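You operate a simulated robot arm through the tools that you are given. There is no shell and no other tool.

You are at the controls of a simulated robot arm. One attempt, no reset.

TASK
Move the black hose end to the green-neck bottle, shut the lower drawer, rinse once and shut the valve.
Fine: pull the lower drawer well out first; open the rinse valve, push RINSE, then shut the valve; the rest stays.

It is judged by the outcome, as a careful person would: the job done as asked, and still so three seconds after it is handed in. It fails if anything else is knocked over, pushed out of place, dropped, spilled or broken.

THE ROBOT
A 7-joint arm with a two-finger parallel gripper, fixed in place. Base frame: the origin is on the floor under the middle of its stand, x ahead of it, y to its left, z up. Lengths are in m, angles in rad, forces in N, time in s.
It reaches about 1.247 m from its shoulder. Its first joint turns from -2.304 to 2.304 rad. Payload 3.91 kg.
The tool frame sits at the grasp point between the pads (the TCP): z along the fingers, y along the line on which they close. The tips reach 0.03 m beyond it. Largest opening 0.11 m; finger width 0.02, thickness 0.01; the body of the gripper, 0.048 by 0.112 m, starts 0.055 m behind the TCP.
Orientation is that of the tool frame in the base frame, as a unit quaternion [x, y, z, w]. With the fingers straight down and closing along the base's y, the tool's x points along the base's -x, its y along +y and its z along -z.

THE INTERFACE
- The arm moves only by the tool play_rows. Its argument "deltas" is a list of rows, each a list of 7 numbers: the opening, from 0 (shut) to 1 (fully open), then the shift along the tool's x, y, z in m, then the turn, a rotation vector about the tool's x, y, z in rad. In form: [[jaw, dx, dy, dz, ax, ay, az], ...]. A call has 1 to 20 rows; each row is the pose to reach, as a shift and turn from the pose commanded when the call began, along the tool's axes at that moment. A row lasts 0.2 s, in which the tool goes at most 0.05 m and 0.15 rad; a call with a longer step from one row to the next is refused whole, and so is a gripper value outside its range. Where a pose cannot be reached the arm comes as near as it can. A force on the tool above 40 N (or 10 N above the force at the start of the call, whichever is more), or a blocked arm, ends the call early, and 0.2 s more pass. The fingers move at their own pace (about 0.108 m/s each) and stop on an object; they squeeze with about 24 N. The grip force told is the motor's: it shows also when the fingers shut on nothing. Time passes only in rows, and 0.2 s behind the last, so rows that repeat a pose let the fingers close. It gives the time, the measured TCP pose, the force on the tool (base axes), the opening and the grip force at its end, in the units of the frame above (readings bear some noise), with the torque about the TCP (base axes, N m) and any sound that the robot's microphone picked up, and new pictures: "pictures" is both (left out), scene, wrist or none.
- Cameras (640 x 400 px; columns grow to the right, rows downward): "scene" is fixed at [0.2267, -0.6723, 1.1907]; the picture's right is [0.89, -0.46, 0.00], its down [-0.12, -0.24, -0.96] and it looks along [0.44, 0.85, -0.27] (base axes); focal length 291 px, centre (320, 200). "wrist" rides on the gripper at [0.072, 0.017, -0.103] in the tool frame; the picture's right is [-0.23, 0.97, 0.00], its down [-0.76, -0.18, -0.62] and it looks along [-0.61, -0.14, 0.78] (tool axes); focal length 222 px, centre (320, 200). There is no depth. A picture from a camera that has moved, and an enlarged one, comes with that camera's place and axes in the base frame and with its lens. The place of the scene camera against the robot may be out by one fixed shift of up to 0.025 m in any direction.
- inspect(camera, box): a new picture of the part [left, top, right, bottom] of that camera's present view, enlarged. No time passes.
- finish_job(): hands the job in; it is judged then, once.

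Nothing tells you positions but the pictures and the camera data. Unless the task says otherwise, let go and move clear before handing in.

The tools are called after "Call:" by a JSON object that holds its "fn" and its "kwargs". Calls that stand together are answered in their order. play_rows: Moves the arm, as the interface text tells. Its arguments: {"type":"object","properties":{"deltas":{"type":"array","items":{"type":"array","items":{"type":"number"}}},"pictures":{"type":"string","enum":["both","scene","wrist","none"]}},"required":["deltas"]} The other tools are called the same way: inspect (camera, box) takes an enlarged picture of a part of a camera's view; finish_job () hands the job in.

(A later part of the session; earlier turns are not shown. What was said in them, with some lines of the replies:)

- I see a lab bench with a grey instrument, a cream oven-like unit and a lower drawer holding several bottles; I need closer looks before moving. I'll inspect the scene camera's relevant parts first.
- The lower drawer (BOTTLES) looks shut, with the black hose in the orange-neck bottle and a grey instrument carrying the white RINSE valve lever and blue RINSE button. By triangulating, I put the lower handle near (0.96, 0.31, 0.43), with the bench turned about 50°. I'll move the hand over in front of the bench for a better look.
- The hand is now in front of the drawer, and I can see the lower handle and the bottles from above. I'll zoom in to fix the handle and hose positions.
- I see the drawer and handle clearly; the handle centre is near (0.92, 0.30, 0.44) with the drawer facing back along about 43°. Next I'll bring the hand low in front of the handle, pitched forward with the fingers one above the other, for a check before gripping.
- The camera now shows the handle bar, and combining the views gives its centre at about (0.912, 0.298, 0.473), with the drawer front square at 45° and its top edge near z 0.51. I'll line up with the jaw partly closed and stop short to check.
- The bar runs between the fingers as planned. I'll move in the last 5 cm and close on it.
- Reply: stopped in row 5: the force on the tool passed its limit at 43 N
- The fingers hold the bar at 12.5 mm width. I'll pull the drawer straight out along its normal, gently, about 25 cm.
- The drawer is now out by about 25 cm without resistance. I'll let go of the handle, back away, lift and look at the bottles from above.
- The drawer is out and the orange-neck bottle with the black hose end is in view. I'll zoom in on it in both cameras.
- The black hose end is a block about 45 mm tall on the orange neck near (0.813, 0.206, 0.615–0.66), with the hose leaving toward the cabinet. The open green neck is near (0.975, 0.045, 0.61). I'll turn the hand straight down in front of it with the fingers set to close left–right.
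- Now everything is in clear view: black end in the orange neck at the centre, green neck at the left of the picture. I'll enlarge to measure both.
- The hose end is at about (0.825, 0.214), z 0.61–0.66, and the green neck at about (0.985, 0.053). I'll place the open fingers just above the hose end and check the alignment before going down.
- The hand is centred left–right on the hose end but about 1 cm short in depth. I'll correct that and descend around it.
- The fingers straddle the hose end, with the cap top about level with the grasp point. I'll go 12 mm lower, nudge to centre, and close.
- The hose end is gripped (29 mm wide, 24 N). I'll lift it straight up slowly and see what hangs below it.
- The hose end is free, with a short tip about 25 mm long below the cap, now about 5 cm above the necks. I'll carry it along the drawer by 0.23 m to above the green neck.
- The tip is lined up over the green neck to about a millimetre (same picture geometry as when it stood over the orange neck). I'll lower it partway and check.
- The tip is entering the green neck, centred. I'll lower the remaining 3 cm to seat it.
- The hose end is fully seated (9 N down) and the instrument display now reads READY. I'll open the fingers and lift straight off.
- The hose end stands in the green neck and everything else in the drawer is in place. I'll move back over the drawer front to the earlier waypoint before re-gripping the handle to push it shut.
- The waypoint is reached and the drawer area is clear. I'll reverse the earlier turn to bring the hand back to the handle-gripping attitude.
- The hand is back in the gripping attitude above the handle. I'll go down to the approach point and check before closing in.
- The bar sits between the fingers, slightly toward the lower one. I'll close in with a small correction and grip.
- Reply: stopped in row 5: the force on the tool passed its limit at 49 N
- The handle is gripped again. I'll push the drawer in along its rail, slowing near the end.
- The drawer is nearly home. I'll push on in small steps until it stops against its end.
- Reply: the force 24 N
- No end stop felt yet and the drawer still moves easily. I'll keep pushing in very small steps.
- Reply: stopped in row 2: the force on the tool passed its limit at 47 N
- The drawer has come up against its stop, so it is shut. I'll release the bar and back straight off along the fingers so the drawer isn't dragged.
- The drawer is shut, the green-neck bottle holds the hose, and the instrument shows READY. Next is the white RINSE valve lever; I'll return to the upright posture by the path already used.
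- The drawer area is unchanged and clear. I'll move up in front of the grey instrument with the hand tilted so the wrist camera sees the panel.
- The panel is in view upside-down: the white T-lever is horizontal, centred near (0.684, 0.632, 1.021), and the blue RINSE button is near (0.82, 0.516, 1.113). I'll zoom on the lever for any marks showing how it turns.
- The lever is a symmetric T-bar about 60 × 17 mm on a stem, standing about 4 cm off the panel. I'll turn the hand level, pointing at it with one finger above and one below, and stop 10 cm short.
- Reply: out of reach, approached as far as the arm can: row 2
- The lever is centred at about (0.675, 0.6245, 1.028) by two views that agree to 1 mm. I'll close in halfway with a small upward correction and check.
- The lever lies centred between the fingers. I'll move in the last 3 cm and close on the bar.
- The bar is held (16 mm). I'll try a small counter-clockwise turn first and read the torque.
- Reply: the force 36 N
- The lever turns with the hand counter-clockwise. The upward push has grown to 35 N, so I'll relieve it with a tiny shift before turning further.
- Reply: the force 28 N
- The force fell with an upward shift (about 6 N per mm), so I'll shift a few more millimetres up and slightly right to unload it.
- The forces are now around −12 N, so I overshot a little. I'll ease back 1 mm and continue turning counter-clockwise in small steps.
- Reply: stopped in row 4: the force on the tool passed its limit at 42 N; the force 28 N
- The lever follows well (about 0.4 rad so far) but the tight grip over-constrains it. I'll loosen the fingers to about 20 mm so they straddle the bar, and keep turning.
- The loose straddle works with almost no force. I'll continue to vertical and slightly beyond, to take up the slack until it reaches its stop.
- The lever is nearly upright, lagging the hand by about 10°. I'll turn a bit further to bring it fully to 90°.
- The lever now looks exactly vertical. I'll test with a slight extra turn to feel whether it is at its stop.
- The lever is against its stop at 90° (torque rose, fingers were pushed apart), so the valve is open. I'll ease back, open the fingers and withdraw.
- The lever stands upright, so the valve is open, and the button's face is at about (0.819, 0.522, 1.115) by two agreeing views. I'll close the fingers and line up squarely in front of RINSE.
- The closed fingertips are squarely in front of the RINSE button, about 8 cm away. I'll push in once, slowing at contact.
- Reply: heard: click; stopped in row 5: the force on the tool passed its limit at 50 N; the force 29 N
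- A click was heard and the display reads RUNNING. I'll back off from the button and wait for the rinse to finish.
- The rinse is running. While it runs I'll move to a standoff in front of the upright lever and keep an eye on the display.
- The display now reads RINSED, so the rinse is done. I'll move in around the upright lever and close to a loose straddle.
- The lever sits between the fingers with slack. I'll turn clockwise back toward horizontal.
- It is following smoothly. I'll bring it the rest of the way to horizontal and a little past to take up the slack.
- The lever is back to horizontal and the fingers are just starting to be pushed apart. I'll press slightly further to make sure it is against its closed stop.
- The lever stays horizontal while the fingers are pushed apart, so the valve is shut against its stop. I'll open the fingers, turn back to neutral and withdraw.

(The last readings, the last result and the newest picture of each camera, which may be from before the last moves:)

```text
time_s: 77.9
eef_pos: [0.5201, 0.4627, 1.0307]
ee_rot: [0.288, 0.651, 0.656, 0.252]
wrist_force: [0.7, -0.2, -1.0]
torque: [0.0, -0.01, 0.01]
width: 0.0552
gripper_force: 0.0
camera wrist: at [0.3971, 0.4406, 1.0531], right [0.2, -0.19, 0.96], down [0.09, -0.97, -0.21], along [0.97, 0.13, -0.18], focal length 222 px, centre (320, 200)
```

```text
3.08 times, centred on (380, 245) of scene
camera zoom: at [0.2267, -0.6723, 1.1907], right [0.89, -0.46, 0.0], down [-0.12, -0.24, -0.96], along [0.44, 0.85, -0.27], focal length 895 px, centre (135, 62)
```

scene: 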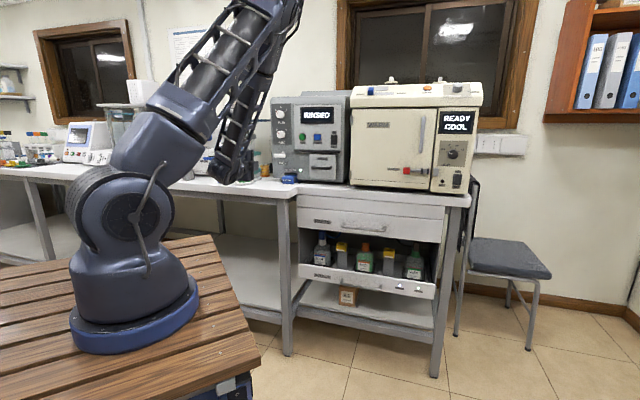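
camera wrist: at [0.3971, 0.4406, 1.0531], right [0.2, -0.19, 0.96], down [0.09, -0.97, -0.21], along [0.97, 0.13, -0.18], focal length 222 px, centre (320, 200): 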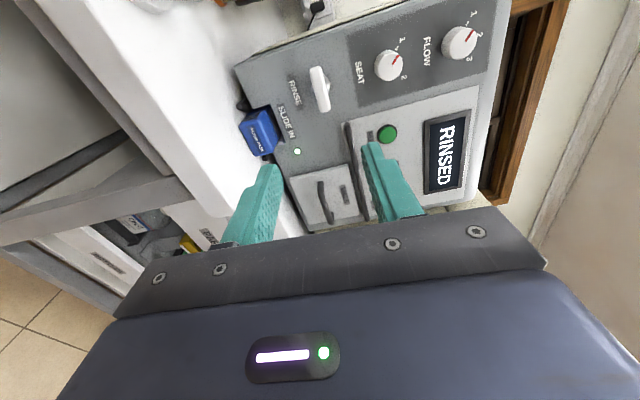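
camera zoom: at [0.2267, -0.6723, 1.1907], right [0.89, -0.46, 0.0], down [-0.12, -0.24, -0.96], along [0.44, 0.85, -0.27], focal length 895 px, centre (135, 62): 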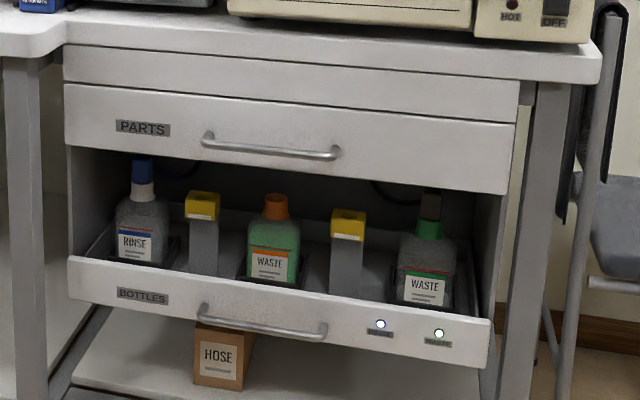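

The lever is horizontal again, the display reads RINSED, the drawer is flush shut, and the black hose end stands in the green-neck bottle. I'll move the hand a little farther clear and take a last look.

Call:
{"fn": "play_rows", "kwargs": {"deltas": [[0.5, 0, 0.03, -0.02, 0, 0, 0], [0.5, 0, 0.065, -0.04, 0, 0, 0], [0.5, 0, 0.1, -0.06, 0, 0, 0], [0.5, 0, 0.13, -0.07, 0, 0, 0], [0.5, 0, 0.13, -0.07, 0, 0, 0]]}}

Call:
{"fn": "inspect", "kwargs": {"camera": "scene", "box": [130, 80, 380, 200]}}

```text
time_s: 79.1
eef_pos: [0.4759, 0.4122, 1.162]
ee_rot: [0.289, 0.651, 0.655, 0.251]
wrist_force: [-0.2, 0.2, -0.1]
torque: [0.0, 0.01, 0.04]
width: 0.0552
gripper_force: 0.1
camera wrist: at [0.3531, 0.3898, 1.1841], right [0.21, -0.19, 0.96], down [0.09, -0.97, -0.21], along [0.97, 0.13, -0.18], focal length 222 px, centre (320, 200)
```

scene: 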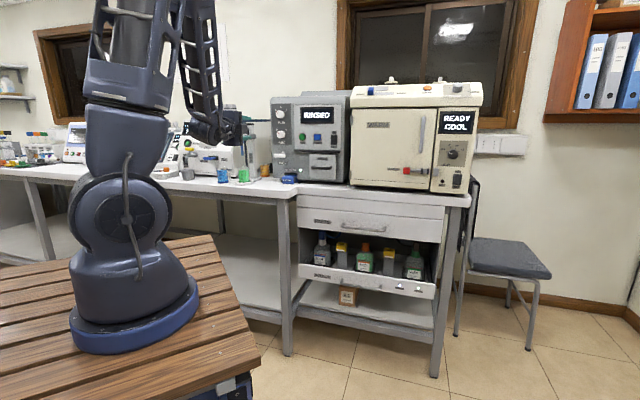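
wrist: 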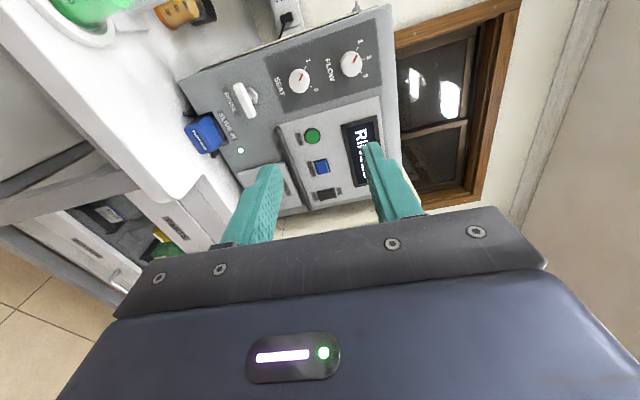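

```text
2.56 times, centred on (255, 140) of scene
camera zoom: at [0.2267, -0.6723, 1.1907], right [0.89, -0.46, 0.0], down [-0.12, -0.24, -0.96], along [0.44, 0.85, -0.27], focal length 745 px, centre (486, 354)
```

zoom: 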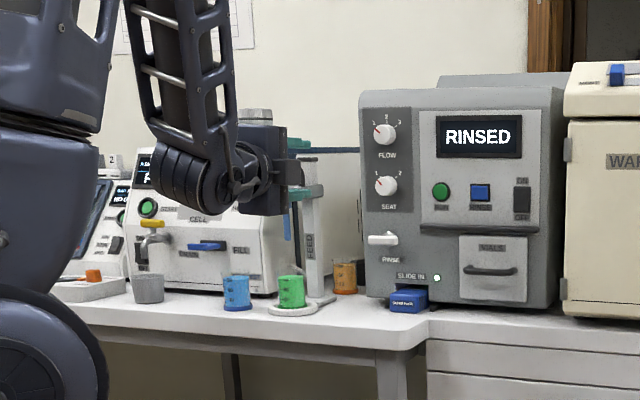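

The display reads RINSED, the valve lever is horizontal (shut) and the lower drawer is shut. The black hose end is in the green-neck bottle, nothing else has moved, and the hand is clear, so I'm handing the job in.

Call:
{"fn": "finish_job", "kwargs": {}}

```text
The job is handed in.
```

The job is done and handed in, and from the last pictures nothing else on the bench or in the drawer was moved.

- **Hose:** I pulled the lower drawer out about 25 cm. The black hose end went from the orange-neck bottle into the green-neck bottle and seated fully, and the display changed to READY.
- **Drawer:** I pushed it back in until it met its stop.
- **Rinse:** I turned the RINSE valve a quarter turn to open and pushed RINSE once. A click was heard, and the display went from RUNNING to RINSED.
- **Valve:** I turned the lever back to horizontal, against its closed stop.

The fingers have let go and the hand is clear of the instrument. A few contacts briefly passed the 40 N force limit: gripping the drawer handle, the drawer reaching its stop, turning the valve lever, and pressing the button. Each stopped the arm as intended, with no visible damage.
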